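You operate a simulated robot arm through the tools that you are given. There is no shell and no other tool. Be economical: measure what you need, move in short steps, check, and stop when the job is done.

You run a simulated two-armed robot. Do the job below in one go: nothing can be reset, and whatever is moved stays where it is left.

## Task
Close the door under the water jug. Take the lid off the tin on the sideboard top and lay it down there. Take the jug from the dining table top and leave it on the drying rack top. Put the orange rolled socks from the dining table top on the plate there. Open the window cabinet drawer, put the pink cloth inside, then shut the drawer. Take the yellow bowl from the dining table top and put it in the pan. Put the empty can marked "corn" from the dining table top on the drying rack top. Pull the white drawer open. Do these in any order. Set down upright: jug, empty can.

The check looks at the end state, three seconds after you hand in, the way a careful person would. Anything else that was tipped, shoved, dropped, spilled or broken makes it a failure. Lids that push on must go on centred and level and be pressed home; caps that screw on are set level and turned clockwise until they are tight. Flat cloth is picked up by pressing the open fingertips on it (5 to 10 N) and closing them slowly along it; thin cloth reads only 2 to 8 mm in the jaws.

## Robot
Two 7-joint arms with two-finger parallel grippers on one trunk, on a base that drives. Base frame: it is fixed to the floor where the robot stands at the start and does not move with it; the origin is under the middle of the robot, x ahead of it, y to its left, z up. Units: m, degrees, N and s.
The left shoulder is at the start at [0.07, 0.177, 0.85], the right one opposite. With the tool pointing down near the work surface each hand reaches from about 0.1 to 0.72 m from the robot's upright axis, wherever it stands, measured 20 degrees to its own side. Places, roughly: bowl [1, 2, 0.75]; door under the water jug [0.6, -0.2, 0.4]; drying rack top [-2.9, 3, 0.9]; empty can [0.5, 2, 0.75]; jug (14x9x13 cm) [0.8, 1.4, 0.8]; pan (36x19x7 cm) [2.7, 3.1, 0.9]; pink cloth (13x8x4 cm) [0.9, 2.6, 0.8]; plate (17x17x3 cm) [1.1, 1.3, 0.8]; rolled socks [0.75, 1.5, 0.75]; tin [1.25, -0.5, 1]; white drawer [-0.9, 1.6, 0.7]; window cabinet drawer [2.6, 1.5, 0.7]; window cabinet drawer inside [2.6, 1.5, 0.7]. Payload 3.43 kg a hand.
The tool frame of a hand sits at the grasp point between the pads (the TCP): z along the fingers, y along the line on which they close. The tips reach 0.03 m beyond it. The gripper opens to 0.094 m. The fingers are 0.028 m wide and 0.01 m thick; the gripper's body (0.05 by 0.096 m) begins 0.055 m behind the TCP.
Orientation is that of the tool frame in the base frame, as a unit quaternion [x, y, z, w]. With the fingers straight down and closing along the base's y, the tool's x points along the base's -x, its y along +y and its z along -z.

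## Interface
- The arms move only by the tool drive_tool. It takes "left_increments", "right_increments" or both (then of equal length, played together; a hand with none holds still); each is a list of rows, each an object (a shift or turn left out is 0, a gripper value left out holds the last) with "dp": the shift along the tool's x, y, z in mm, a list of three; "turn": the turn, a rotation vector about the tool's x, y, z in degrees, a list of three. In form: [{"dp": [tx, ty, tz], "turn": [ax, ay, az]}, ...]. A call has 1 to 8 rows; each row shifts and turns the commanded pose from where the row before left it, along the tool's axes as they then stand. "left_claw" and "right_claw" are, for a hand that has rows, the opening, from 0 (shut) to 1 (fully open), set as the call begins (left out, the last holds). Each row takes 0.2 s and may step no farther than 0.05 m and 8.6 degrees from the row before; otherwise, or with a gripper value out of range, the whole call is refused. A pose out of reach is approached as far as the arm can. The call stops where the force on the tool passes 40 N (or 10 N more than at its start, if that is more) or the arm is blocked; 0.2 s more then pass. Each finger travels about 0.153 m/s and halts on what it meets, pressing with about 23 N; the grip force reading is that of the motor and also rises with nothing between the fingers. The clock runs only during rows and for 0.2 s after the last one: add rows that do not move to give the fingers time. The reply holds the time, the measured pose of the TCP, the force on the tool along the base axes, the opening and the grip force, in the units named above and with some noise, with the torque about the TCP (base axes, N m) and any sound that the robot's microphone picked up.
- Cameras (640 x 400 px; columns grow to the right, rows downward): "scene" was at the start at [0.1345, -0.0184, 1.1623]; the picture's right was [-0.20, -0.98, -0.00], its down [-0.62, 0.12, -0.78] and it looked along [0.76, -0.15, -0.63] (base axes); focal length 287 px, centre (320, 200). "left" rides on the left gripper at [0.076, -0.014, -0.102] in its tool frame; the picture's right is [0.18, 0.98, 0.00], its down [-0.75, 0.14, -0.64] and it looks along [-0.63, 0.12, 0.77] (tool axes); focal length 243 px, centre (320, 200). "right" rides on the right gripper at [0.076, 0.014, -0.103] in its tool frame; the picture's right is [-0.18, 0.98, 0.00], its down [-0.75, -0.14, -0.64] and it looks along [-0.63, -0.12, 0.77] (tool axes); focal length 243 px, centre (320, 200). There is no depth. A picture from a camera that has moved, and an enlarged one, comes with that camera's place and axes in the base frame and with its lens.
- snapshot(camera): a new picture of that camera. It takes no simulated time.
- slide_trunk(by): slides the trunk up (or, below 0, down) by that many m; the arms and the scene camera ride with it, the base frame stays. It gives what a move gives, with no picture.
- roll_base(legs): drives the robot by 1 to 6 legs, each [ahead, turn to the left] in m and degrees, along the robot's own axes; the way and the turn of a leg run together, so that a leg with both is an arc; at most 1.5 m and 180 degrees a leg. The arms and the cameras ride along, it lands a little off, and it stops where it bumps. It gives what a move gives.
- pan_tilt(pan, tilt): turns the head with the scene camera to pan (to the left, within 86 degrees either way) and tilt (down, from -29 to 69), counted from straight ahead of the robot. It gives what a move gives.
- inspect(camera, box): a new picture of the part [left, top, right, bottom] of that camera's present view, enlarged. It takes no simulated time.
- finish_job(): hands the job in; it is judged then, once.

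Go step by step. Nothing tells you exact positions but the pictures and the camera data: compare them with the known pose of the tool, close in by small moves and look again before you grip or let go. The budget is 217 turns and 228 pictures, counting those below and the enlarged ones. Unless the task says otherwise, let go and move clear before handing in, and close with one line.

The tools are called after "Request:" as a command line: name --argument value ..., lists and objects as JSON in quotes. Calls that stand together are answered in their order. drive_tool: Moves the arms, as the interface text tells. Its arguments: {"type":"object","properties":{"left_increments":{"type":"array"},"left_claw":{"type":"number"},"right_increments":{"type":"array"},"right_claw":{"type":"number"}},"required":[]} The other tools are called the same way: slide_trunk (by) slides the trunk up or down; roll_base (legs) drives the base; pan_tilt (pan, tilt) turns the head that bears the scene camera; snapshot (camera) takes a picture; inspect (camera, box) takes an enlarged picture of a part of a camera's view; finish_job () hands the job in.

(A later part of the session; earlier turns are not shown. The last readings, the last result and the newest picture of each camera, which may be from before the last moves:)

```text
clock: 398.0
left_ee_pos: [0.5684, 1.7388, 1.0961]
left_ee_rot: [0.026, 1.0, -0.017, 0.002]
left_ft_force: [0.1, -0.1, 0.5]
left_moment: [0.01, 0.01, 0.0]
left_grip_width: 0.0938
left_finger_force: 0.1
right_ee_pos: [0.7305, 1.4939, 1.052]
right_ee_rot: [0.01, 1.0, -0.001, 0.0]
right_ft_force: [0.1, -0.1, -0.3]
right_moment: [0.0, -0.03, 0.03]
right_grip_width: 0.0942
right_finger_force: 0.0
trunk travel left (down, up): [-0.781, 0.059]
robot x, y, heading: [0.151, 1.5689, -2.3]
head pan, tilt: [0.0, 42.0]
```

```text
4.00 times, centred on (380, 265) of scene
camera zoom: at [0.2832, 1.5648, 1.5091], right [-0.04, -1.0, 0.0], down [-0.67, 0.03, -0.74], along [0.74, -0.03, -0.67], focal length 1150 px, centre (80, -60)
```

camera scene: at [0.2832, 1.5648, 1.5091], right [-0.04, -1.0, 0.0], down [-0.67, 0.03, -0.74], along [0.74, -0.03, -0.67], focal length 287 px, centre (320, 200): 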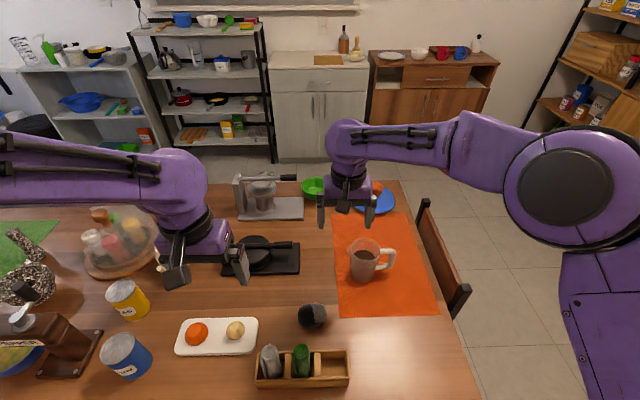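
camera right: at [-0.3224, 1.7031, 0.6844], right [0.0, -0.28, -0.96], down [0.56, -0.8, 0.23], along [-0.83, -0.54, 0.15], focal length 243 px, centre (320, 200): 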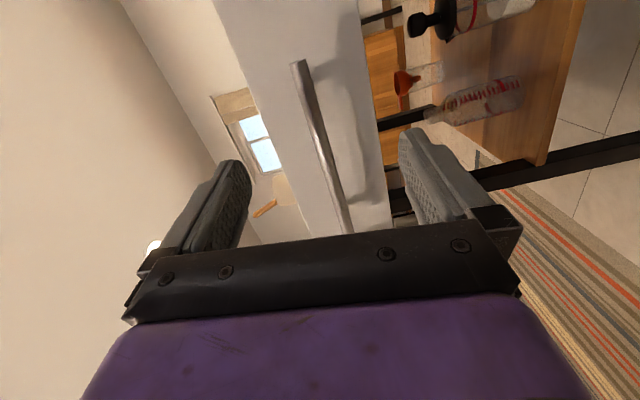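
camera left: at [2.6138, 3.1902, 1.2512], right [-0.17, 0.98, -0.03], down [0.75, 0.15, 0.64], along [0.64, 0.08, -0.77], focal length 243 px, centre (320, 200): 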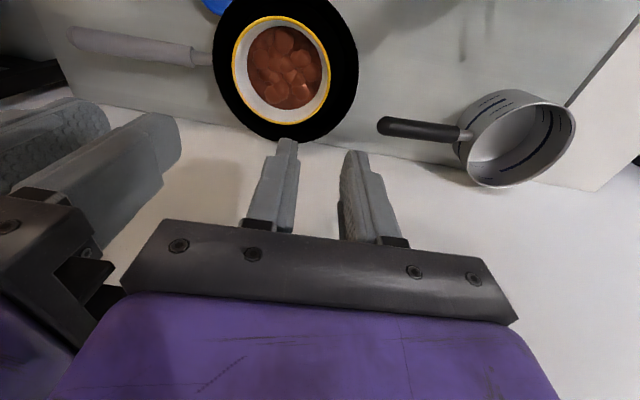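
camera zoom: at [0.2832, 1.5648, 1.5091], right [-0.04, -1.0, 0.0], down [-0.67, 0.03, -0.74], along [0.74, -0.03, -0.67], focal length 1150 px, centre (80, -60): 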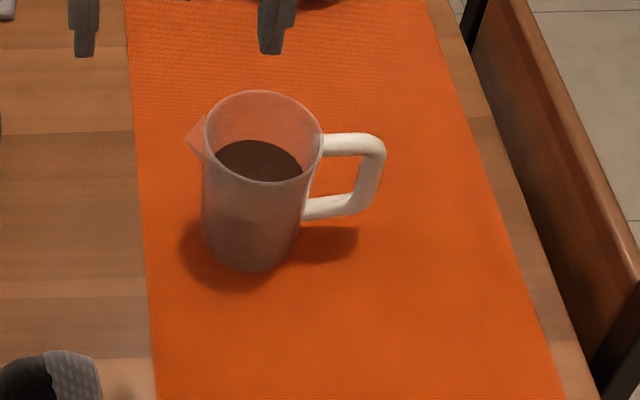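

The blue can is CORN, at about (0.544,1.995). The jug holds liquid and is about 8 cm wide, with spout and handle along y, so I'll turn the right hand to close along x.

Request:
drive_tool --right_increments '[{"turn": [0, 0, -8.5]}, {"turn": [0, 0, -8.5]}, {"turn": [0, 0, -8.5]}, {"turn": [0, 0, -8.5]}, {"turn": [0, 0, -8.5]}, {"turn": [0, 0, -8.5]}, {"turn": [0, 0, -8.5]}, {"turn": [0, 0, -8.5]}]'

Request:
drive_tool --right_increments '[{"turn": [0, 0, -8.5]}, {"turn": [0, 0, -8.5]}, {"turn": [0, 0, -4]}, {"dp": [0, 0, 0]}]'

Request:
snapshot --camera "scene"

Request:
snapshot --camera "right"

```text
clock: 399.8
left_ee_pos: [0.5682, 1.7385, 1.0961]
left_ee_rot: [0.027, 1.0, -0.016, 0.002]
left_ft_force: [0.0, 0.5, 0.1]
left_moment: [0.02, -0.01, -0.01]
left_grip_width: 0.0942
left_finger_force: 0.1
right_ee_pos: [0.7311, 1.4934, 1.052]
right_ee_rot: [-0.552, 0.834, 0.0, 0.0]
right_ft_force: [-0.3, 0.9, 0.1]
right_moment: [0.02, 0.03, 0.0]
right_grip_width: 0.0941
right_finger_force: 0.1
trunk travel left (down, up): [-0.781, 0.059]
robot x, y, heading: [0.1493, 1.5715, -2.1]
head pan, tilt: [0.0, 42.0]
```

```text
clock: 400.8
left_ee_pos: [0.5691, 1.7376, 1.0969]
left_ee_rot: [0.026, 1.0, -0.017, 0.001]
left_ft_force: [-0.1, -0.1, 0.8]
left_moment: [-0.01, -0.02, 0.0]
left_grip_width: 0.094
left_finger_force: 0.1
right_ee_pos: [0.7301, 1.4937, 1.0519]
right_ee_rot: [-0.694, 0.72, 0.0, -0.001]
right_ft_force: [-0.2, 0.1, 0.3]
right_moment: [0.01, 0.02, 0.03]
right_grip_width: 0.0939
right_finger_force: 0.1
trunk travel left (down, up): [-0.781, 0.059]
robot x, y, heading: [0.148, 1.5761, -2.2]
head pan, tilt: [0.0, 42.0]
```

```text
76 pictures are left
camera scene: at [0.2832, 1.565, 1.509], right [-0.04, -1.0, 0.0], down [-0.67, 0.03, -0.74], along [0.74, -0.03, -0.67], focal length 287 px, centre (320, 200)
```

scene: 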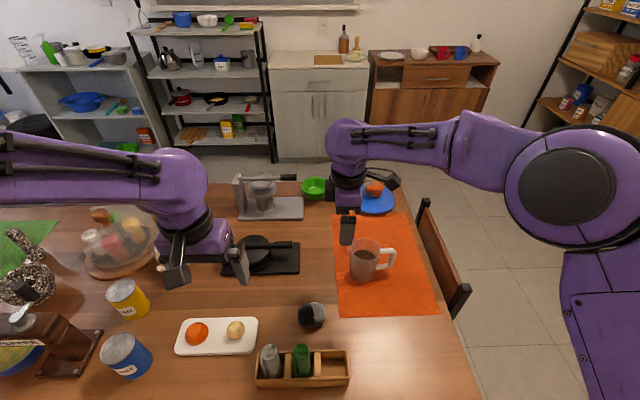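

```text
75 pictures are left
camera right: at [0.7127, 1.4187, 1.1548], right [-0.98, 0.22, 0.0], down [0.17, 0.75, 0.64], along [0.14, 0.63, -0.77], focal length 243 px, centre (320, 200)
```

right: 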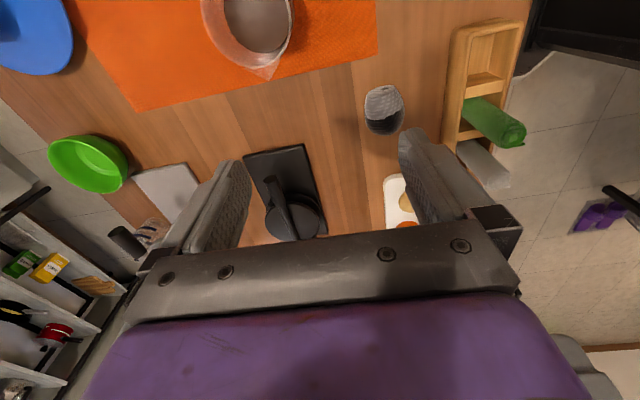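

Moving over the jug at about (0.775,1.418).

Request:
drive_tool --right_increments '[{"dp": [25, -15, 0]}, {"dp": [25, -15, 0]}, {"dp": [25, -15, 0]}, {"dp": [0, 0, 40]}, {"dp": [0, 0, 20]}]' --right_claw 1

Request:
snapshot --camera "right"

Request:
inspect --camera "scene" --box '[300, 170, 460, 295]'

```text
clock: 402.0
left_ee_pos: [0.5683, 1.738, 1.0956]
left_ee_rot: [0.026, 1.0, -0.016, 0.001]
left_ft_force: [0.4, -0.1, -1.1]
left_moment: [-0.03, -0.01, -0.02]
left_grip_width: 0.094
left_finger_force: 0.1
right_ee_pos: [0.7732, 1.4172, 0.99]
right_ee_rot: [-0.694, 0.72, 0.0, 0.0]
right_ft_force: [-0.1, 0.7, 0.0]
right_moment: [-0.03, -0.01, 0.01]
right_grip_width: 0.0937
right_finger_force: 0.2
trunk travel left (down, up): [-0.781, 0.059]
robot x, y, heading: [0.1472, 1.5691, -2.4]
head pan, tilt: [0.0, 42.0]
```

```text
74 pictures are left
camera right: at [0.7554, 1.342, 1.0936], right [-0.97, 0.22, 0.0], down [0.17, 0.75, 0.64], along [0.14, 0.63, -0.77], focal length 243 px, centre (320, 200)
```

right: 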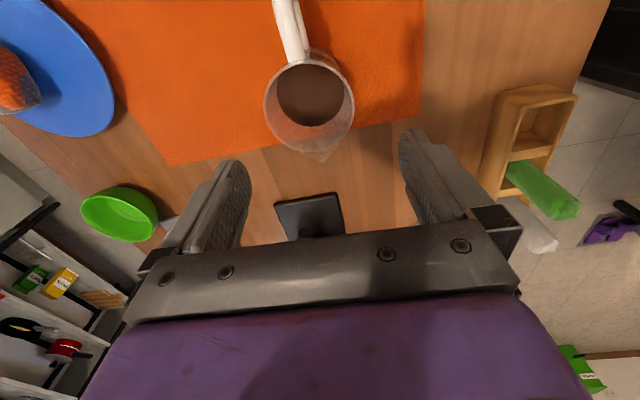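

```text
3.20 times, centred on (380, 232) of scene
camera zoom: at [0.2835, 1.565, 1.509], right [-0.04, -1.0, 0.0], down [-0.67, 0.03, -0.74], along [0.74, -0.03, -0.67], focal length 920 px, centre (128, 96)
```

zoom: 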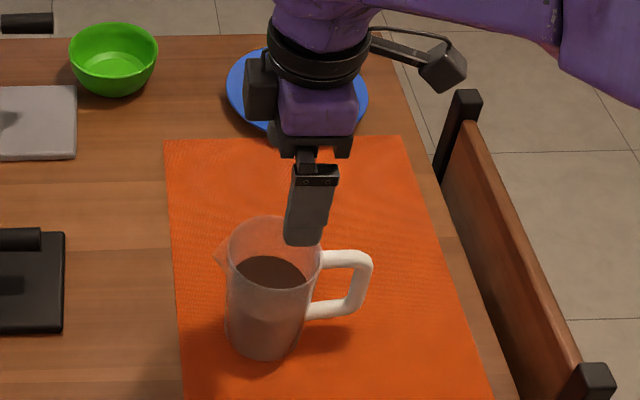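

Request:
drive_tool --right_increments '[{"dp": [5, -6, 20]}, {"dp": [0, 0, 30]}, {"dp": [0, 0, 15]}, {"dp": [0, 0, 0]}]'

Request:
snapshot --camera "right"

```text
clock: 403.0
left_ee_pos: [0.5695, 1.7385, 1.0953]
left_ee_rot: [0.026, 1.0, -0.017, 0.001]
left_ft_force: [0.0, 0.2, 0.0]
left_moment: [0.04, 0.03, 0.01]
left_grip_width: 0.0939
left_finger_force: 0.1
right_ee_pos: [0.779, 1.4108, 0.9244]
right_ee_rot: [-0.693, 0.721, 0.0, 0.0]
right_ft_force: [-1.0, -0.6, -0.1]
right_moment: [-0.01, -0.04, -0.04]
right_grip_width: 0.0941
right_finger_force: 0.0
trunk travel left (down, up): [-0.781, 0.059]
robot x, y, heading: [0.1478, 1.5716, -2.4]
head pan, tilt: [0.0, 42.0]
```

```text
72 pictures are left
camera right: at [0.7614, 1.3356, 1.0273], right [-0.97, 0.22, 0.0], down [0.17, 0.75, 0.64], along [0.14, 0.63, -0.77], focal length 243 px, centre (320, 200)
```

right: 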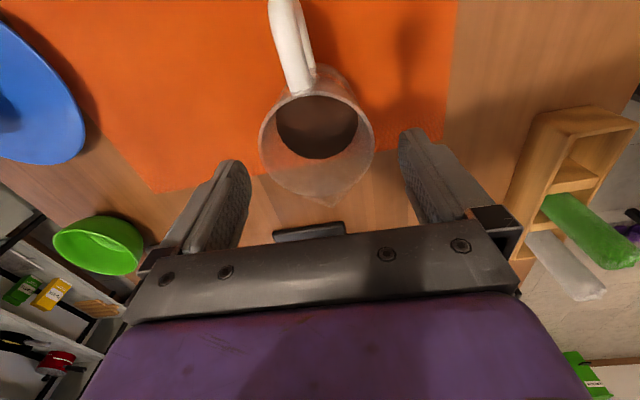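

Request:
drive_tool --right_increments '[{"dp": [5, 1, 15]}, {"dp": [0, 0, 20]}, {"dp": [0, 0, 20]}, {"dp": [0, 0, 18]}, {"dp": [0, 0, 12]}, {"dp": [0, 0, 0]}]'

Request:
snapshot --camera "right"

Request:
inspect --camera "scene" --box '[300, 170, 460, 295]'

```text
clock: 403.7
left_ee_pos: [0.5677, 1.7373, 1.0967]
left_ee_rot: [0.026, 1.0, -0.017, 0.002]
left_ft_force: [0.3, -0.2, 0.0]
left_moment: [0.02, -0.02, -0.01]
left_grip_width: 0.0938
left_finger_force: 0.0
right_ee_pos: [0.7828, 1.4068, 0.8943]
right_ee_rot: [-0.692, 0.722, -0.007, 0.01]
right_ft_force: [0.1, 0.5, -0.5]
right_moment: [-0.02, 0.02, 0.0]
right_grip_width: 0.0938
right_finger_force: 0.0
trunk travel left (down, up): [-0.781, 0.059]
robot x, y, heading: [0.1457, 1.5716, -2.2]
head pan, tilt: [0.0, 42.0]
stopped in row 3 (right hand): the force on the tool passed its limit (the readings are from after the stop); the commanded pose is now the measured one
```

```text
71 pictures are left
camera right: at [0.7633, 1.331, 0.9968], right [-0.97, 0.23, -0.02], down [0.16, 0.74, 0.65], along [0.16, 0.63, -0.76], focal length 243 px, centre (320, 200)
```

right: 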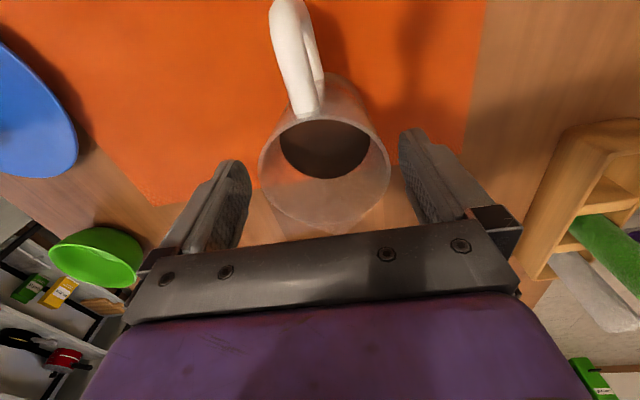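

```text
3.20 times, centred on (380, 232) of scene
camera zoom: at [0.2819, 1.5656, 1.5089], right [-0.04, -1.0, 0.0], down [-0.67, 0.03, -0.74], along [0.74, -0.03, -0.67], focal length 920 px, centre (128, 96)
```

zoom: 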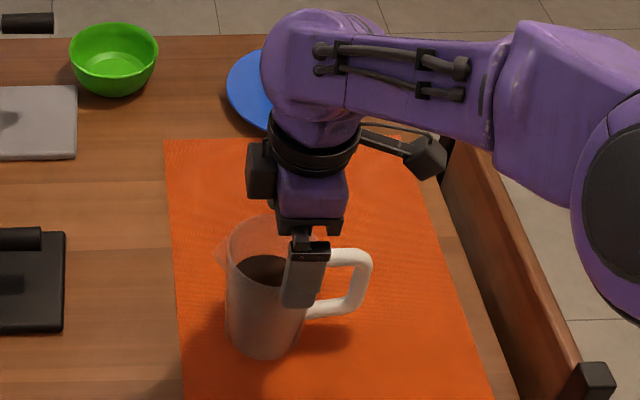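

A finger touched the jug's far side, so the jug is slightly more to +x and +y. I'll correct, straighten and continue gently.

Request:
drive_tool --right_increments '[{"dp": [0, 0, -10], "turn": [-1.4, 0, 0]}, {"dp": [-6, -4, 0]}, {"dp": [0, 0, 8]}, {"dp": [0, 0, 8]}, {"dp": [0, 0, 8]}, {"dp": [0, 0, 8]}]'

Request:
snapshot --camera "right"

```text
clock: 405.1
left_ee_pos: [0.5689, 1.7378, 1.0953]
left_ee_rot: [0.027, 1.0, -0.016, 0.002]
left_ft_force: [-0.1, -0.4, 0.1]
left_moment: [0.0, 0.0, 0.03]
left_grip_width: 0.0939
left_finger_force: 0.0
right_ee_pos: [0.7898, 1.4112, 0.8725]
right_ee_rot: [-0.691, 0.723, 0.002, 0.001]
right_ft_force: [0.2, -0.7, -0.5]
right_moment: [0.01, 0.02, -0.01]
right_grip_width: 0.0941
right_finger_force: 0.1
trunk travel left (down, up): [-0.781, 0.059]
robot x, y, heading: [0.1499, 1.5678, -2.1]
head pan, tilt: [0.0, 42.0]
```

```text
69 pictures are left
camera right: at [0.771, 1.3354, 0.975], right [-0.97, 0.23, 0.0], down [0.18, 0.74, 0.65], along [0.14, 0.63, -0.76], focal length 243 px, centre (320, 200)
```

right: 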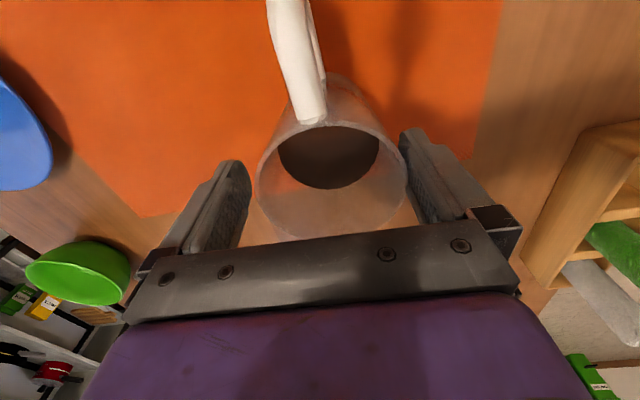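

Request:
drive_tool --right_increments '[{"dp": [0, 6, 0]}, {"dp": [0, 0, 8]}, {"dp": [0, 0, 10]}, {"dp": [0, 0, 10]}, {"dp": [0, 0, 8]}]'

Request:
snapshot --camera "right"

```text
clock: 406.3
left_ee_pos: [0.5694, 1.7381, 1.0967]
left_ee_rot: [0.027, 0.999, -0.017, 0.002]
left_ft_force: [0.1, 0.3, 0.0]
left_moment: [0.05, 0.0, 0.03]
left_grip_width: 0.0938
left_finger_force: 0.1
right_ee_pos: [0.7819, 1.4111, 0.8363]
right_ee_rot: [-0.691, 0.722, 0.003, 0.001]
right_ft_force: [-0.9, -0.5, -0.1]
right_moment: [-0.01, 0.01, 0.01]
right_grip_width: 0.0939
right_finger_force: 0.1
trunk travel left (down, up): [-0.781, 0.059]
robot x, y, heading: [0.1489, 1.5702, -2.1]
head pan, tilt: [0.0, 42.0]
```

```text
68 pictures are left
camera right: at [0.7644, 1.3361, 0.9385], right [-0.97, 0.23, 0.0], down [0.18, 0.74, 0.65], along [0.14, 0.63, -0.76], focal length 243 px, centre (320, 200)
```

right: 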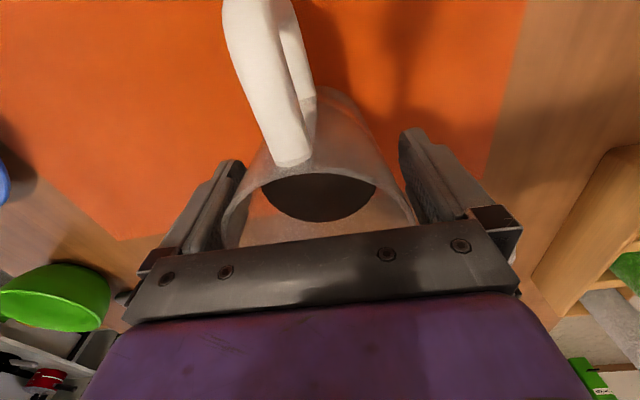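

The fingers are astride the jug. Close and lift a little.

Request:
drive_tool --right_increments '[{"dp": [0, 0, 0]}, {"dp": [0, 0, 0]}, {"dp": [0, 0, 0]}]' --right_claw 0

Request:
drive_tool --right_increments '[{"dp": [0, 0, -5]}, {"dp": [0, 0, -8]}, {"dp": [0, 0, -10]}, {"dp": [0, 0, -12]}, {"dp": [0, 0, -12]}, {"dp": [0, 0, -12]}]'

Request:
snapshot --camera "scene"

Request:
snapshot --camera "right"

```text
clock: 407.1
left_ee_pos: [0.5686, 1.7382, 1.0964]
left_ee_rot: [0.026, 1.0, -0.016, 0.001]
left_ft_force: [0.9, -0.3, 0.3]
left_moment: [0.0, 0.0, 0.01]
left_grip_width: 0.0941
left_finger_force: 0.1
right_ee_pos: [0.7814, 1.4122, 0.8363]
right_ee_rot: [-0.692, 0.722, 0.003, 0.001]
right_ft_force: [1.9, 0.4, 1.4]
right_moment: [0.02, -0.03, 0.02]
right_grip_width: 0.0848
right_finger_force: 23.1
trunk travel left (down, up): [-0.781, 0.059]
robot x, y, heading: [0.1505, 1.5729, -2.1]
head pan, tilt: [0.0, 42.0]
```

```text
clock: 408.5
left_ee_pos: [0.5692, 1.7387, 1.096]
left_ee_rot: [0.027, 1.0, -0.016, 0.002]
left_ft_force: [0.5, -0.9, 0.0]
left_moment: [0.01, 0.0, 0.01]
left_grip_width: 0.0943
left_finger_force: 0.1
right_ee_pos: [0.7833, 1.4117, 0.8935]
right_ee_rot: [-0.692, 0.722, 0.002, 0.001]
right_ft_force: [-0.9, -0.1, -3.8]
right_moment: [0.03, 0.01, -0.01]
right_grip_width: 0.0845
right_finger_force: 22.7
trunk travel left (down, up): [-0.781, 0.059]
robot x, y, heading: [0.1483, 1.5754, -2.4]
head pan, tilt: [0.0, 42.0]
```

```text
67 pictures are left
camera scene: at [0.2838, 1.5648, 1.509], right [-0.04, -1.0, 0.0], down [-0.67, 0.03, -0.74], along [0.74, -0.03, -0.67], focal length 287 px, centre (320, 200)
```

scene: 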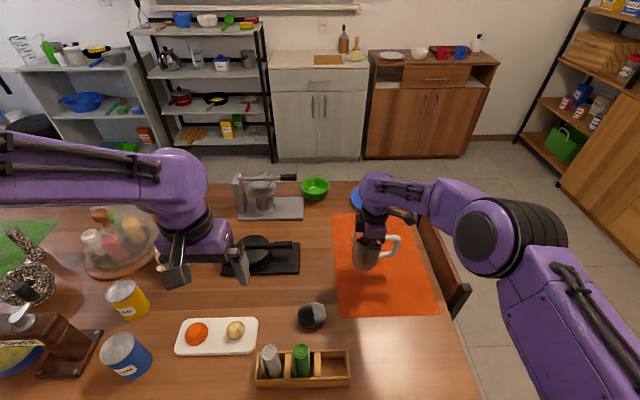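

```text
66 pictures are left
camera right: at [0.765, 1.3358, 0.997], right [-0.97, 0.23, 0.0], down [0.18, 0.74, 0.65], along [0.14, 0.63, -0.76], focal length 243 px, centre (320, 200)
```

right: 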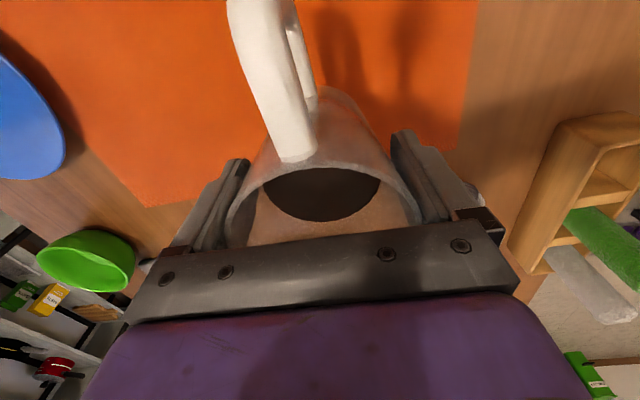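

The jug is held level. I'll raise and draw it in, then turn left 25° so the left hand can take the can.

Request:
drive_tool --right_increments '[{"dp": [0, 0, -30]}, {"dp": [0, 20, -30]}, {"dp": [0, 30, -25]}, {"dp": [0, 35, -25]}, {"dp": [0, 35, -20]}, {"dp": [0, 35, -20]}, {"dp": [0, 35, 0]}, {"dp": [0, 20, 0]}]'

Request:
roll_base --legs '[[0, 25]]'

Request:
snapshot --camera "left"

Request:
snapshot --camera "scene"

```text
clock: 410.3
left_ee_pos: [0.569, 1.737, 1.0969]
left_ee_rot: [0.026, 1.0, -0.016, 0.001]
left_ft_force: [-0.6, 0.8, 0.0]
left_moment: [0.01, -0.01, 0.03]
left_grip_width: 0.0941
left_finger_force: 0.1
right_ee_pos: [0.5715, 1.4191, 1.0451]
right_ee_rot: [-0.691, 0.722, 0.003, 0.002]
right_ft_force: [0.1, -0.3, -3.8]
right_moment: [0.02, 0.04, 0.03]
right_grip_width: 0.0842
right_finger_force: 23.4
trunk travel left (down, up): [-0.781, 0.059]
robot x, y, heading: [0.1494, 1.5695, -2.2]
head pan, tilt: [0.0, 42.0]
```

```text
clock: 412.0
left_ee_pos: [0.458, 1.9021, 1.0959]
left_ee_rot: [-0.194, 0.981, -0.016, 0.005]
left_ft_force: [-0.1, 0.3, 0.6]
left_moment: [0.0, 0.01, -0.01]
left_grip_width: 0.094
left_finger_force: 0.0
right_ee_pos: [0.5964, 1.6164, 1.0438]
right_ee_rot: [0.834, -0.552, -0.003, -0.001]
right_ft_force: [-0.5, 0.1, -3.3]
right_moment: [0.05, 0.01, -0.03]
right_grip_width: 0.0841
right_finger_force: 22.9
trunk travel left (down, up): [-0.781, 0.059]
robot x, y, heading: [0.1454, 1.5727, 23.1]
head pan, tilt: [0.0, 42.0]
```

```text
65 pictures are left
camera left: at [0.3913, 1.8629, 1.1983], right [-0.55, 0.84, -0.03], down [0.63, 0.44, 0.64], along [0.55, 0.33, -0.77], focal length 243 px, centre (320, 200)
```

left: 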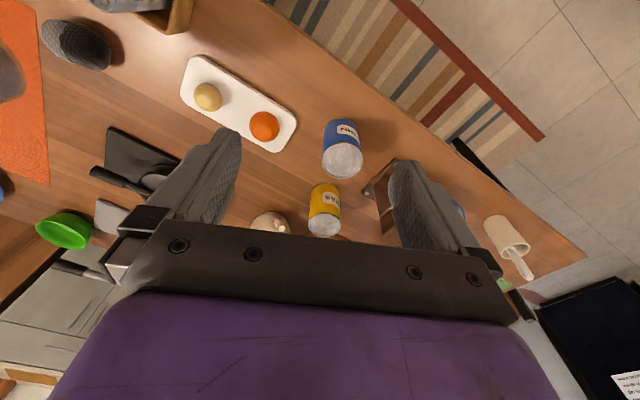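

```text
64 pictures are left
camera scene: at [0.2733, 1.6225, 1.509], right [0.39, -0.92, 0.0], down [-0.62, -0.26, -0.74], along [0.68, 0.29, -0.67], focal length 287 px, centre (320, 200)
```

scene: 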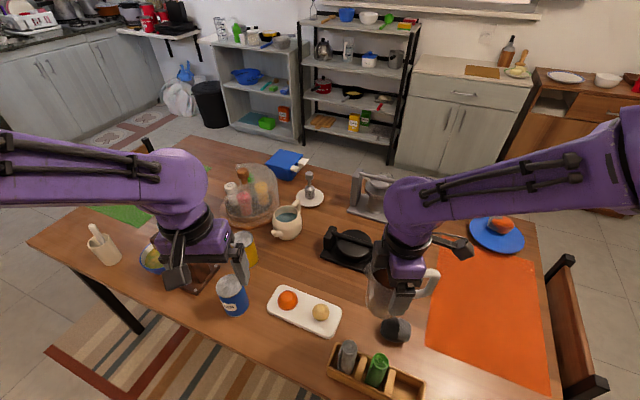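

Can centre confirmed at (0.541,1.992). Moving the left hand over it.

Request:
drive_tool --left_increments '[{"dp": [-28, 13, 0]}, {"dp": [-28, 13, 0]}, {"dp": [-28, 13, 0]}, {"dp": [-27, 13, 0]}, {"dp": [0, 0, 40]}, {"dp": [0, 0, 40]}, {"dp": [0, 0, 30]}]' --left_claw 1

Request:
snapshot --camera "left"

Request:
snapshot --camera "scene"

```text
clock: 413.6
left_ee_pos: [0.5432, 1.9899, 0.9828]
left_ee_rot: [-0.193, 0.981, -0.016, 0.004]
left_ft_force: [0.6, -0.1, 0.1]
left_moment: [0.01, 0.04, -0.01]
left_grip_width: 0.0939
left_finger_force: 0.0
right_ee_pos: [0.5964, 1.6162, 1.0449]
right_ee_rot: [0.834, -0.552, -0.003, 0.0]
right_ft_force: [0.9, -0.8, -3.9]
right_moment: [0.03, 0.0, 0.02]
right_grip_width: 0.0844
right_finger_force: 22.9
trunk travel left (down, up): [-0.781, 0.059]
robot x, y, heading: [0.1501, 1.5718, 23.3]
head pan, tilt: [0.0, 42.0]
```

```text
63 pictures are left
camera left: at [0.4776, 1.9512, 1.0844], right [-0.55, 0.84, -0.03], down [0.63, 0.44, 0.64], along [0.55, 0.33, -0.77], focal length 243 px, centre (320, 200)
```

left: 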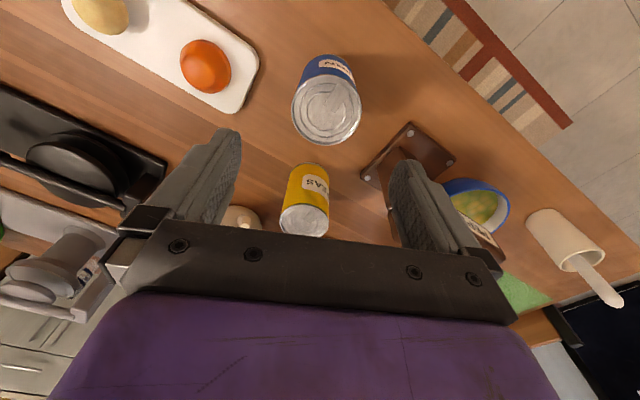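

```text
62 pictures are left
camera scene: at [0.2742, 1.6238, 1.5089], right [0.4, -0.92, 0.0], down [-0.62, -0.26, -0.74], along [0.68, 0.29, -0.67], focal length 287 px, centre (320, 200)
```

scene: 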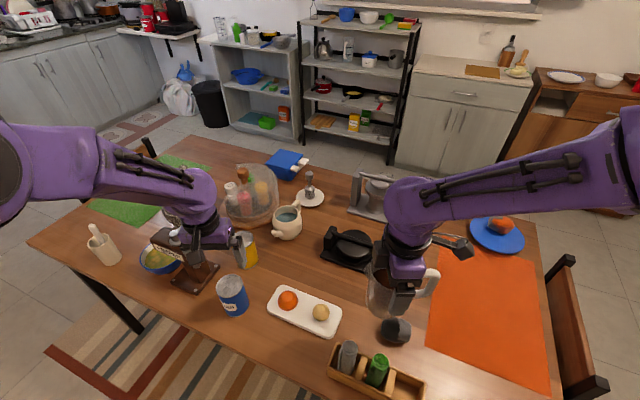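

Centred over the can. Descend and grip.

Request:
drive_tool --left_increments '[{"dp": [0, 2, 35]}, {"dp": [0, 0, 40]}, {"dp": [0, 0, 30]}, {"dp": [0, 0, 0]}]'

Request:
snapshot --camera "left"

```text
clock: 414.6
left_ee_pos: [0.5437, 1.9879, 0.8783]
left_ee_rot: [-0.194, 0.981, -0.015, 0.004]
left_ft_force: [0.0, 0.2, 0.3]
left_moment: [0.0, 0.0, 0.04]
left_grip_width: 0.0938
left_finger_force: 0.1
right_ee_pos: [0.5958, 1.6163, 1.0435]
right_ee_rot: [0.834, -0.552, -0.002, 0.0]
right_ft_force: [0.6, 0.0, -3.5]
right_moment: [0.04, 0.03, 0.0]
right_grip_width: 0.0839
right_finger_force: 23.1
trunk travel left (down, up): [-0.781, 0.059]
robot x, y, heading: [0.1479, 1.5711, 23.5]
head pan, tilt: [0.0, 42.0]
```

```text
61 pictures are left
camera left: at [0.478, 1.9491, 0.9814], right [-0.54, 0.84, -0.03], down [0.63, 0.44, 0.64], along [0.55, 0.33, -0.77], focal length 243 px, centre (320, 200)
```

left: 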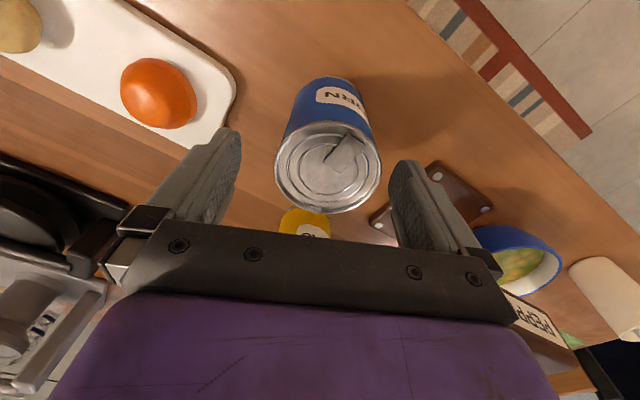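

Request:
drive_tool --left_increments '[{"dp": [0, 4, 0]}, {"dp": [0, 0, 25]}, {"dp": [0, 0, 20]}, {"dp": [0, 0, 0]}]'

Request:
drive_tool --left_increments '[{"dp": [0, 0, 0]}, {"dp": [0, 0, 0]}, {"dp": [0, 0, 0]}, {"dp": [0, 0, -10]}, {"dp": [0, 0, -20]}, {"dp": [0, 0, -30]}, {"dp": [0, 0, -30]}]' --left_claw 0

Request:
snapshot --camera "left"

Request:
snapshot --camera "scene"

```text
clock: 415.6
left_ee_pos: [0.5412, 1.9913, 0.8347]
left_ee_rot: [-0.194, 0.981, -0.016, 0.005]
left_ft_force: [0.1, 0.1, -0.4]
left_moment: [0.03, 0.0, -0.01]
left_grip_width: 0.0939
left_finger_force: 0.0
right_ee_pos: [0.5959, 1.6158, 1.0431]
right_ee_rot: [0.834, -0.552, -0.002, -0.001]
right_ft_force: [-0.4, -0.4, -4.0]
right_moment: [0.01, -0.01, -0.02]
right_grip_width: 0.084
right_finger_force: 22.8
trunk travel left (down, up): [-0.781, 0.059]
robot x, y, heading: [0.1475, 1.573, 23.4]
head pan, tilt: [0.0, 42.0]
```

```text
clock: 417.2
left_ee_pos: [0.5399, 1.9941, 0.9256]
left_ee_rot: [-0.194, 0.981, -0.015, 0.005]
left_ft_force: [0.0, 0.4, -0.4]
left_moment: [0.03, -0.01, 0.02]
left_grip_width: 0.0693
left_finger_force: 23.2
right_ee_pos: [0.5953, 1.6152, 1.0448]
right_ee_rot: [0.833, -0.553, -0.003, 0.0]
right_ft_force: [-0.3, -0.1, -4.2]
right_moment: [0.05, 0.02, -0.04]
right_grip_width: 0.0839
right_finger_force: 22.6
trunk travel left (down, up): [-0.781, 0.059]
robot x, y, heading: [0.1493, 1.5695, 23.4]
head pan, tilt: [0.0, 42.0]
```

```text
60 pictures are left
camera left: at [0.4747, 1.9544, 1.0273], right [-0.54, 0.84, -0.03], down [0.63, 0.44, 0.64], along [0.55, 0.33, -0.77], focal length 243 px, centre (320, 200)
```

left: 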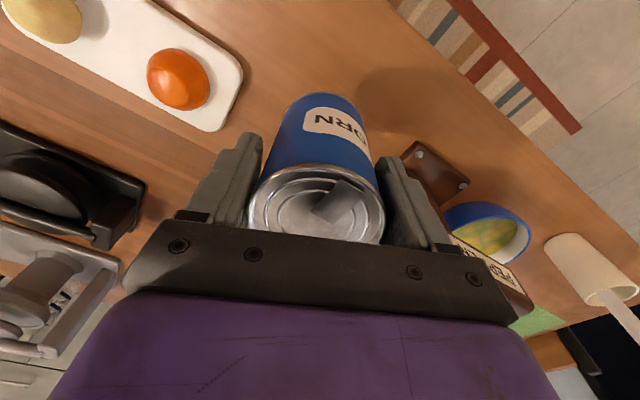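

```text
59 pictures are left
camera scene: at [0.2722, 1.6223, 1.509], right [0.39, -0.92, 0.0], down [-0.61, -0.26, -0.74], along [0.68, 0.29, -0.67], focal length 287 px, centre (320, 200)
```

scene: 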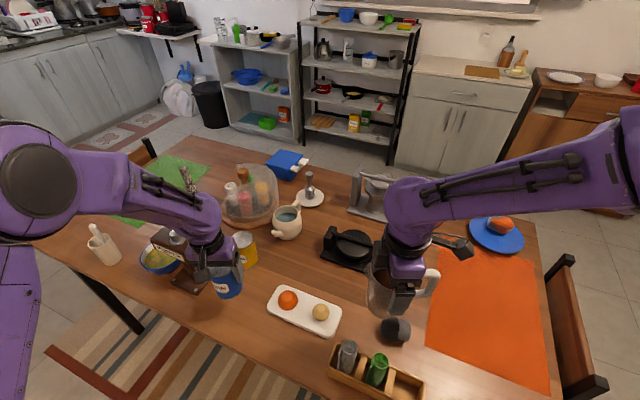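

Both are held. I'll raise them, draw the can in, and drive around the island's south end toward the drying rack.

Request:
drive_tool --left_increments '[{"dp": [0, 0, -40]}, {"dp": [20, 0, -40]}, {"dp": [25, -10, -40]}, {"dp": [25, -10, -30]}, {"dp": [25, -10, 0]}]' --right_increments '[{"dp": [0, 0, -15]}, {"dp": [0, 0, -15]}, {"dp": [0, 0, -15]}, {"dp": [0, 0, -10]}, {"dp": [0, 0, 0]}]'

Request:
slide_trunk --by 0.05

Request:
roll_base --legs '[[0, -60], [0, -53.5], [1.0, 0], [0, -45], [0, -45]]'

Request:
roll_base --legs '[[1.1, 0], [1.05, 0], [0, -45], [0, -45]]'

Request:
pan_tilt --pan 25 --tilt 25

Request:
snapshot --camera "scene"

```text
clock: 418.4
left_ee_pos: [0.4585, 1.9329, 1.0773]
left_ee_rot: [-0.195, 0.981, -0.015, 0.005]
left_ft_force: [-0.1, -0.5, -0.1]
left_moment: [-0.02, 0.0, -0.03]
left_grip_width: 0.0693
left_finger_force: 22.9
right_ee_pos: [0.5954, 1.6151, 1.0999]
right_ee_rot: [0.833, -0.553, -0.002, 0.0]
right_ft_force: [-0.7, -0.1, -3.7]
right_moment: [0.06, 0.0, -0.02]
right_grip_width: 0.0841
right_finger_force: 23.2
trunk travel left (down, up): [-0.781, 0.059]
robot x, y, heading: [0.1461, 1.5698, 23.3]
head pan, tilt: [0.0, 42.0]
```

```text
clock: 419.3
left_ee_pos: [0.4628, 1.9321, 1.1265]
left_ee_rot: [-0.194, 0.981, -0.016, 0.005]
left_ft_force: [0.0, 0.3, -1.0]
left_moment: [0.0, 0.01, -0.01]
left_grip_width: 0.0689
left_finger_force: 23.1
right_ee_pos: [0.5974, 1.6152, 1.1492]
right_ee_rot: [0.833, -0.553, -0.003, 0.0]
right_ft_force: [-0.5, -0.2, -3.4]
right_moment: [0.05, 0.03, -0.01]
right_grip_width: 0.0842
right_finger_force: 23.0
trunk travel left (down, up): [-0.831, 0.009]
robot x, y, heading: [0.1513, 1.5725, 23.3]
head pan, tilt: [0.0, 42.0]
```

```text
clock: 433.8
left_ee_pos: [-0.3175, 0.3793, 1.1274]
left_ee_rot: [0.999, -0.035, -0.002, -0.017]
left_ft_force: [0.1, 0.9, -1.3]
left_moment: [-0.03, 0.01, 0.0]
left_grip_width: 0.0688
left_finger_force: 23.3
right_ee_pos: [-0.2974, 0.7232, 1.1499]
right_ee_rot: [0.728, 0.686, -0.001, 0.002]
right_ft_force: [0.2, -0.1, -3.9]
right_moment: [-0.03, 0.01, -0.03]
right_grip_width: 0.0831
right_finger_force: 23.2
trunk travel left (down, up): [-0.831, 0.009]
robot x, y, heading: [0.122, 0.5665, 176.6]
head pan, tilt: [0.0, 42.0]
```

```text
clock: 448.5
left_ee_pos: [-2.2141, 1.105, 1.128]
left_ee_rot: [-0.691, 0.723, -0.012, 0.013]
left_ft_force: [-0.1, -1.1, -0.1]
left_moment: [0.01, -0.01, -0.02]
left_grip_width: 0.0684
left_finger_force: 23.2
right_ee_pos: [-1.8692, 1.0947, 1.1495]
right_ee_rot: [1.0, -0.018, -0.002, 0.001]
right_ft_force: [0.2, 0.4, -4.3]
right_moment: [-0.01, 0.07, 0.02]
right_grip_width: 0.0831
right_finger_force: 23.2
trunk travel left (down, up): [-0.831, 0.009]
robot x, y, heading: [-2.0176, 0.6746, 88.5]
head pan, tilt: [0.0, 42.0]
```

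```text
clock: 449.4
left_ee_pos: [-2.2136, 1.1056, 1.128]
left_ee_rot: [-0.69, 0.723, -0.011, 0.013]
left_ft_force: [1.4, -0.6, 0.3]
left_moment: [-0.04, -0.01, -0.01]
left_grip_width: 0.0688
left_finger_force: 22.7
right_ee_pos: [-1.8684, 1.0951, 1.1488]
right_ee_rot: [1.0, -0.019, -0.003, 0.001]
right_ft_force: [0.6, 0.0, -4.4]
right_moment: [-0.01, 0.05, 0.01]
right_grip_width: 0.0831
right_finger_force: 22.7
trunk travel left (down, up): [-0.831, 0.009]
robot x, y, heading: [-2.02, 0.673, 88.2]
head pan, tilt: [25.0, 25.0]
```

```text
58 pictures are left
camera scene: at [-2.0522, 0.8043, 1.5852], right [0.92, 0.39, 0.0], down [0.17, -0.39, -0.91], along [-0.36, 0.83, -0.42], focal length 287 px, centre (320, 200)
```

scene: 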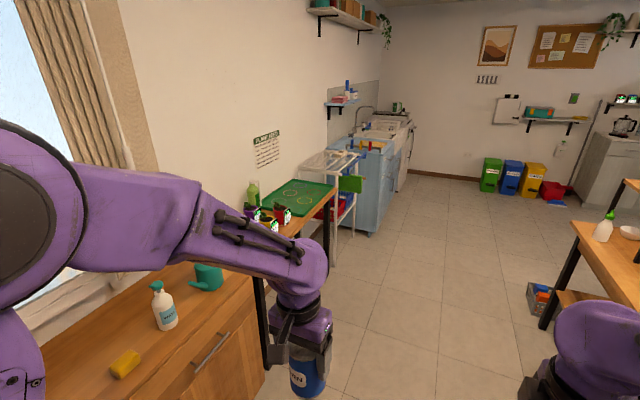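

The way north is clear and the white rack is visible past the green mat. Driving up to it.

Request:
roll_base --legs '[[0, 2], [1.2, 0], [1.05, 0], [0, 45], [0, 45]]'

Request:
pan_tilt --pan 0 --tilt 38

Request:
snapshot --camera "scene"

```text
clock: 465.0
left_ee_pos: [-2.4104, 2.7168, 1.1271]
left_ee_rot: [1.0, -0.015, -0.001, -0.016]
left_ft_force: [0.9, 0.1, 0.0]
left_moment: [0.0, -0.02, -0.03]
left_grip_width: 0.0686
left_finger_force: 22.8
right_ee_pos: [-2.4042, 3.0606, 1.1493]
right_ee_rot: [0.715, 0.699, -0.001, 0.003]
right_ft_force: [-0.6, 0.4, -4.5]
right_moment: [-0.02, -0.03, -0.03]
right_grip_width: 0.0833
right_finger_force: 23.5
trunk travel left (down, up): [-0.831, 0.009]
robot x, y, heading: [-1.9784, 2.9178, 179.4]
head pan, tilt: [25.0, 25.0]
```

```text
clock: 465.9
left_ee_pos: [-2.4089, 2.7164, 1.1265]
left_ee_rot: [1.0, -0.015, -0.002, -0.016]
left_ft_force: [0.5, -0.5, -0.8]
left_moment: [0.02, -0.01, 0.03]
left_grip_width: 0.0687
left_finger_force: 23.4
right_ee_pos: [-2.4033, 3.06, 1.1494]
right_ee_rot: [0.714, 0.7, -0.001, 0.002]
right_ft_force: [0.1, 0.1, -4.8]
right_moment: [-0.05, 0.0, -0.01]
right_grip_width: 0.0832
right_finger_force: 22.8
trunk travel left (down, up): [-0.831, 0.009]
robot x, y, heading: [-1.9783, 2.9193, 179.1]
head pan, tilt: [0.0, 38.0]
```

```text
57 pictures are left
camera scene: at [-2.1141, 2.9179, 1.565], right [0.02, 1.0, 0.0], down [0.62, -0.01, -0.79], along [-0.79, 0.01, -0.62], focal length 287 px, centre (320, 200)
```

scene: 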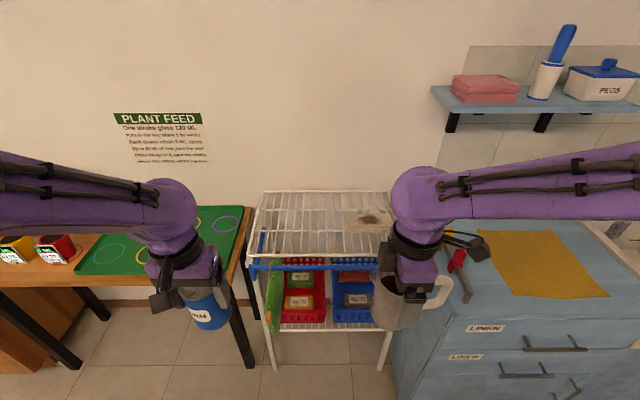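

The drying rack is straight ahead: a white wire rack with a grid top. I'll zoom in.

Request:
inspect --camera "scene" --box '[230, 170, 430, 295]'

```text
3.20 times, centred on (330, 232) of scene
camera zoom: at [-2.1141, 2.9179, 1.565], right [0.02, 1.0, 0.0], down [0.62, -0.01, -0.79], along [-0.79, 0.01, -0.62], focal length 920 px, centre (288, 96)
```

zoom: 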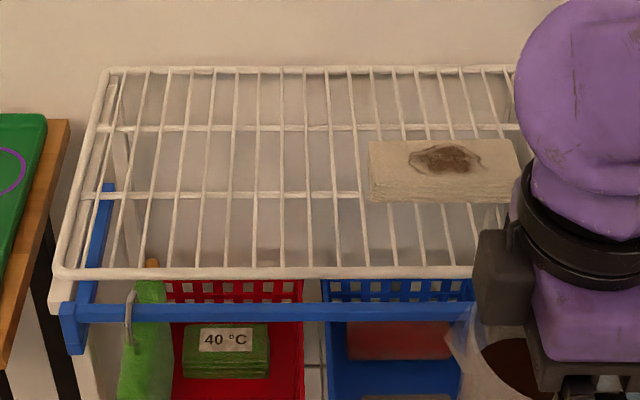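

The free left part of the grid suits both items: jug at about (-2.85,2.90), can at about (-2.78,2.78), away from the folded cloth. I'll drive in, shifted slightly left.

Request:
roll_base --legs '[[0, 15], [0.24, 0], [0, -14.5]]'

Request:
pan_tilt --pan 0 --tilt 48

Request:
snapshot --camera "scene"

Request:
snapshot --camera "right"

Request:
snapshot --camera "left"

```text
clock: 469.4
left_ee_pos: [-2.6364, 2.649, 1.1256]
left_ee_rot: [1.0, -0.006, -0.001, -0.017]
left_ft_force: [-0.2, -0.2, -1.0]
left_moment: [0.0, -0.04, 0.03]
left_grip_width: 0.0684
left_finger_force: 22.5
right_ee_pos: [-2.6367, 2.9926, 1.15]
right_ee_rot: [0.709, 0.705, 0.0, 0.003]
right_ft_force: [-0.2, 0.4, -4.4]
right_moment: [-0.02, -0.05, 0.0]
right_grip_width: 0.0834
right_finger_force: 22.3
trunk travel left (down, up): [-0.831, 0.009]
robot x, y, heading: [-2.2111, 2.8548, -179.5]
head pan, tilt: [0.0, 38.0]
```

```text
clock: 470.1
left_ee_pos: [-2.6355, 2.6488, 1.1275]
left_ee_rot: [1.0, -0.007, -0.002, -0.017]
left_ft_force: [0.7, -0.2, -0.9]
left_moment: [0.04, 0.0, 0.02]
left_grip_width: 0.0688
left_finger_force: 22.8
right_ee_pos: [-2.6371, 2.9943, 1.1502]
right_ee_rot: [0.708, 0.706, 0.0, 0.003]
right_ft_force: [-0.4, -0.1, -4.7]
right_moment: [-0.08, -0.03, 0.02]
right_grip_width: 0.0832
right_finger_force: 23.3
trunk travel left (down, up): [-0.831, 0.009]
robot x, y, heading: [-2.2085, 2.8592, -179.7]
head pan, tilt: [0.0, 48.0]
```

```text
55 pictures are left
camera scene: at [-2.3369, 2.8571, 1.5505], right [0.0, 1.0, 0.0], down [0.74, 0.0, -0.67], along [-0.67, 0.0, -0.74], focal length 287 px, centre (320, 200)
```

scene: 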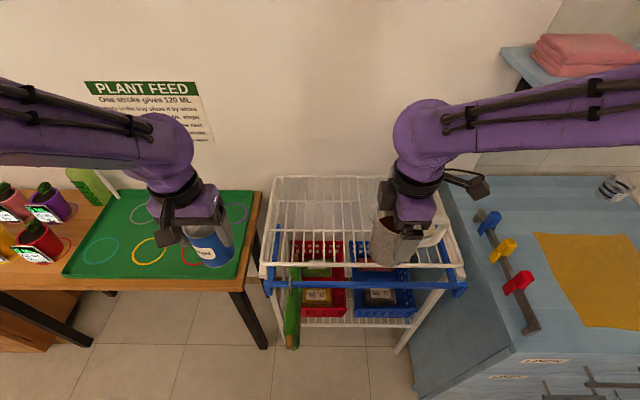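

```text
54 pictures are left
camera right: at [-2.622, 3.0711, 1.2512], right [0.98, -0.19, 0.0], down [-0.15, -0.75, 0.65], along [-0.12, -0.63, -0.76], focal length 243 px, centre (320, 200)
```

right: 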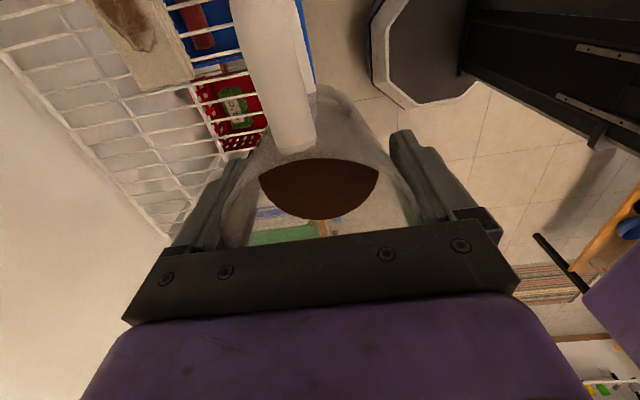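

```text
53 pictures are left
camera left: at [-2.5589, 2.6594, 1.2299], right [0.17, -0.98, -0.03], down [-0.75, -0.15, 0.64], along [-0.63, -0.09, -0.77], focal length 243 px, centre (320, 200)
```

left: 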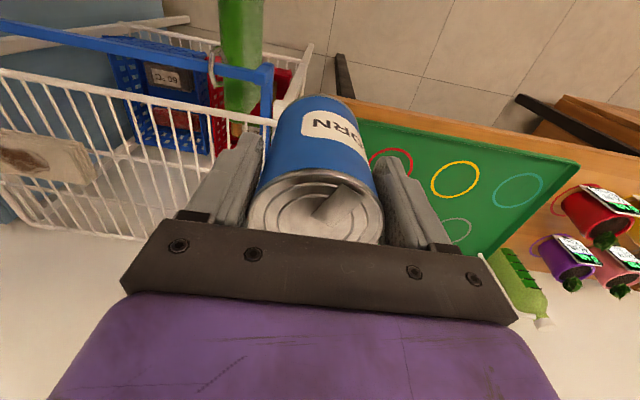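

The rack's top is at z≈0.91, front corner (-2.684,2.714). Moving the jug over (-2.84,2.89).

Request:
drive_tool --right_increments '[{"dp": [-17, -34, 0]}, {"dp": [-17, -34, 0]}, {"dp": [-17, -34, 0]}, {"dp": [-17, -34, 0]}, {"dp": [-17, -34, 0]}, {"dp": [-18, -33, 0]}, {"dp": [0, 0, 0]}]'

Request:
drive_tool --right_increments '[{"dp": [0, 0, 25]}, {"dp": [0, 0, 25]}, {"dp": [0, 0, 25]}, {"dp": [0, 0, 25]}, {"dp": [0, 0, 20]}, {"dp": [0, 0, 0]}]'

Request:
snapshot --camera "scene"

Request:
snapshot --camera "right"

```text
clock: 471.7
left_ee_pos: [-2.636, 2.6499, 1.1273]
left_ee_rot: [1.0, -0.007, -0.002, -0.017]
left_ft_force: [-0.6, 0.2, -0.4]
left_moment: [-0.02, 0.02, 0.01]
left_grip_width: 0.0684
left_finger_force: 22.9
right_ee_pos: [-2.8385, 2.8919, 1.1471]
right_ee_rot: [0.707, 0.707, 0.0, 0.003]
right_ft_force: [1.2, -0.4, -3.5]
right_moment: [-0.05, 0.0, 0.06]
right_grip_width: 0.0835
right_finger_force: 23.4
trunk travel left (down, up): [-0.831, 0.009]
robot x, y, heading: [-2.2101, 2.8582, -179.8]
head pan, tilt: [0.0, 48.0]
```

```text
clock: 473.1
left_ee_pos: [-2.6372, 2.6482, 1.127]
left_ee_rot: [1.0, -0.006, -0.001, -0.016]
left_ft_force: [0.3, 0.0, -1.1]
left_moment: [0.0, 0.02, 0.01]
left_grip_width: 0.0685
left_finger_force: 22.8
right_ee_pos: [-2.8387, 2.89, 1.0285]
right_ee_rot: [0.708, 0.706, 0.0, 0.003]
right_ft_force: [-0.1, 0.0, -4.3]
right_moment: [-0.05, -0.03, 0.01]
right_grip_width: 0.083
right_finger_force: 23.0
trunk travel left (down, up): [-0.831, 0.009]
robot x, y, heading: [-2.2112, 2.86, -180.2]
head pan, tilt: [0.0, 48.0]
```

```text
52 pictures are left
camera scene: at [-2.3368, 2.8565, 1.5505], right [0.0, 1.0, 0.0], down [0.74, 0.0, -0.67], along [-0.67, 0.0, -0.74], focal length 287 px, centre (320, 200)
```

scene: 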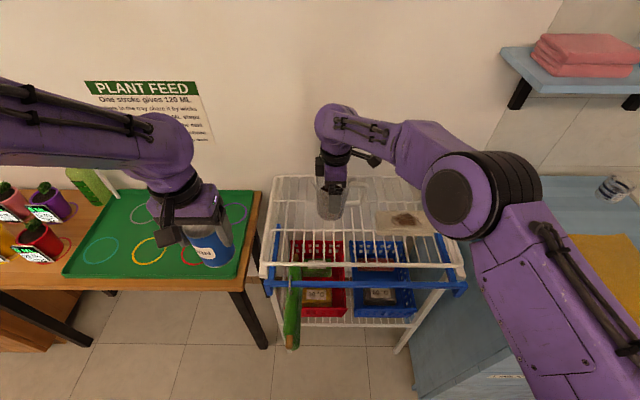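

```text
51 pictures are left
camera right: at [-2.8246, 2.9683, 1.1309], right [0.98, -0.19, 0.0], down [-0.14, -0.75, 0.65], along [-0.12, -0.63, -0.76], focal length 243 px, centre (320, 200)
```

right: 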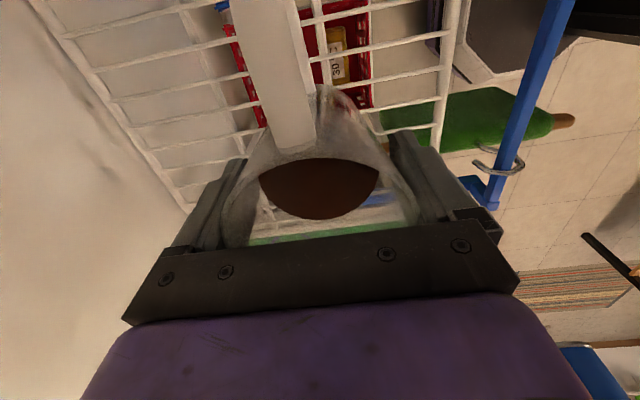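

Well over the grid. Lowering gently until contact.

Request:
drive_tool --right_increments '[{"dp": [0, 0, 12]}, {"dp": [0, 0, 8]}, {"dp": [0, 0, 4]}, {"dp": [0, 0, 3]}, {"dp": [0, 0, 3]}]'

Request:
drive_tool --right_increments '[{"dp": [0, 0, 2]}, {"dp": [0, 0, 2]}, {"dp": [0, 0, 2]}]'

Request:
inspect --camera "scene" --box '[260, 150, 420, 275]'

```text
clock: 474.3
left_ee_pos: [-2.6373, 2.6489, 1.128]
left_ee_rot: [1.0, -0.006, -0.002, -0.017]
left_ft_force: [-0.6, 0.4, -0.4]
left_moment: [0.01, -0.05, -0.05]
left_grip_width: 0.0685
left_finger_force: 23.2
right_ee_pos: [-2.8414, 2.8903, 0.9999]
right_ee_rot: [0.708, 0.706, -0.001, 0.003]
right_ft_force: [-0.4, -0.5, -4.0]
right_moment: [-0.06, -0.04, 0.01]
right_grip_width: 0.083
right_finger_force: 22.9
trunk travel left (down, up): [-0.831, 0.009]
robot x, y, heading: [-2.2097, 2.8607, -180.0]
head pan, tilt: [0.0, 48.0]
```

```text
clock: 475.1
left_ee_pos: [-2.6376, 2.6473, 1.1277]
left_ee_rot: [1.0, -0.006, -0.002, -0.017]
left_ft_force: [0.3, -0.3, -0.6]
left_moment: [-0.02, 0.03, 0.03]
left_grip_width: 0.0685
left_finger_force: 23.0
right_ee_pos: [-2.8404, 2.89, 0.9931]
right_ee_rot: [0.708, 0.706, -0.001, 0.003]
right_ft_force: [0.5, 0.1, -3.8]
right_moment: [-0.09, 0.0, -0.01]
right_grip_width: 0.083
right_finger_force: 23.5
trunk travel left (down, up): [-0.831, 0.009]
robot x, y, heading: [-2.2115, 2.8587, -179.7]
head pan, tilt: [0.0, 48.0]
```

```text
3.20 times, centred on (340, 212) of scene
camera zoom: at [-2.3372, 2.8565, 1.5504], right [0.0, 1.0, 0.0], down [0.74, 0.0, -0.67], along [-0.67, 0.0, -0.74], focal length 920 px, centre (256, 160)
```

zoom: 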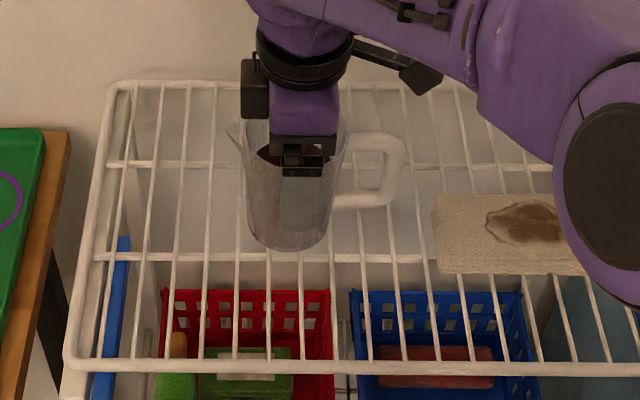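

Request:
drive_tool --right_increments '[{"dp": [0, 0, 2]}, {"dp": [0, 0, 2]}, {"dp": [0, 0, 2]}]'

Request:
drive_tool --right_increments '[{"dp": [0, 0, 2]}, {"dp": [0, 0, 2]}, {"dp": [0, 0, 1]}]'

```text
clock: 475.9
left_ee_pos: [-2.6372, 2.6476, 1.1278]
left_ee_rot: [1.0, -0.006, -0.002, -0.017]
left_ft_force: [-0.5, 0.4, -0.5]
left_moment: [-0.01, 0.0, -0.01]
left_grip_width: 0.0686
left_finger_force: 22.9
right_ee_pos: [-2.8399, 2.8903, 0.9852]
right_ee_rot: [0.708, 0.706, 0.0, 0.003]
right_ft_force: [-0.4, 0.0, -3.9]
right_moment: [-0.06, -0.02, 0.02]
right_grip_width: 0.0833
right_finger_force: 22.8
trunk travel left (down, up): [-0.831, 0.009]
robot x, y, heading: [-2.2089, 2.8525, -179.8]
head pan, tilt: [0.0, 48.0]
```

```text
clock: 476.7
left_ee_pos: [-2.6371, 2.6483, 1.1283]
left_ee_rot: [1.0, -0.005, -0.002, -0.017]
left_ft_force: [0.4, -0.3, 0.1]
left_moment: [-0.03, 0.01, 0.02]
left_grip_width: 0.0686
left_finger_force: 23.6
right_ee_pos: [-2.8399, 2.8909, 0.9817]
right_ee_rot: [0.709, 0.706, -0.001, 0.004]
right_ft_force: [0.4, -0.1, -3.8]
right_moment: [-0.05, -0.04, 0.03]
right_grip_width: 0.0832
right_finger_force: 23.2
trunk travel left (down, up): [-0.831, 0.009]
robot x, y, heading: [-2.2084, 2.8624, -179.8]
head pan, tilt: [0.0, 48.0]
```

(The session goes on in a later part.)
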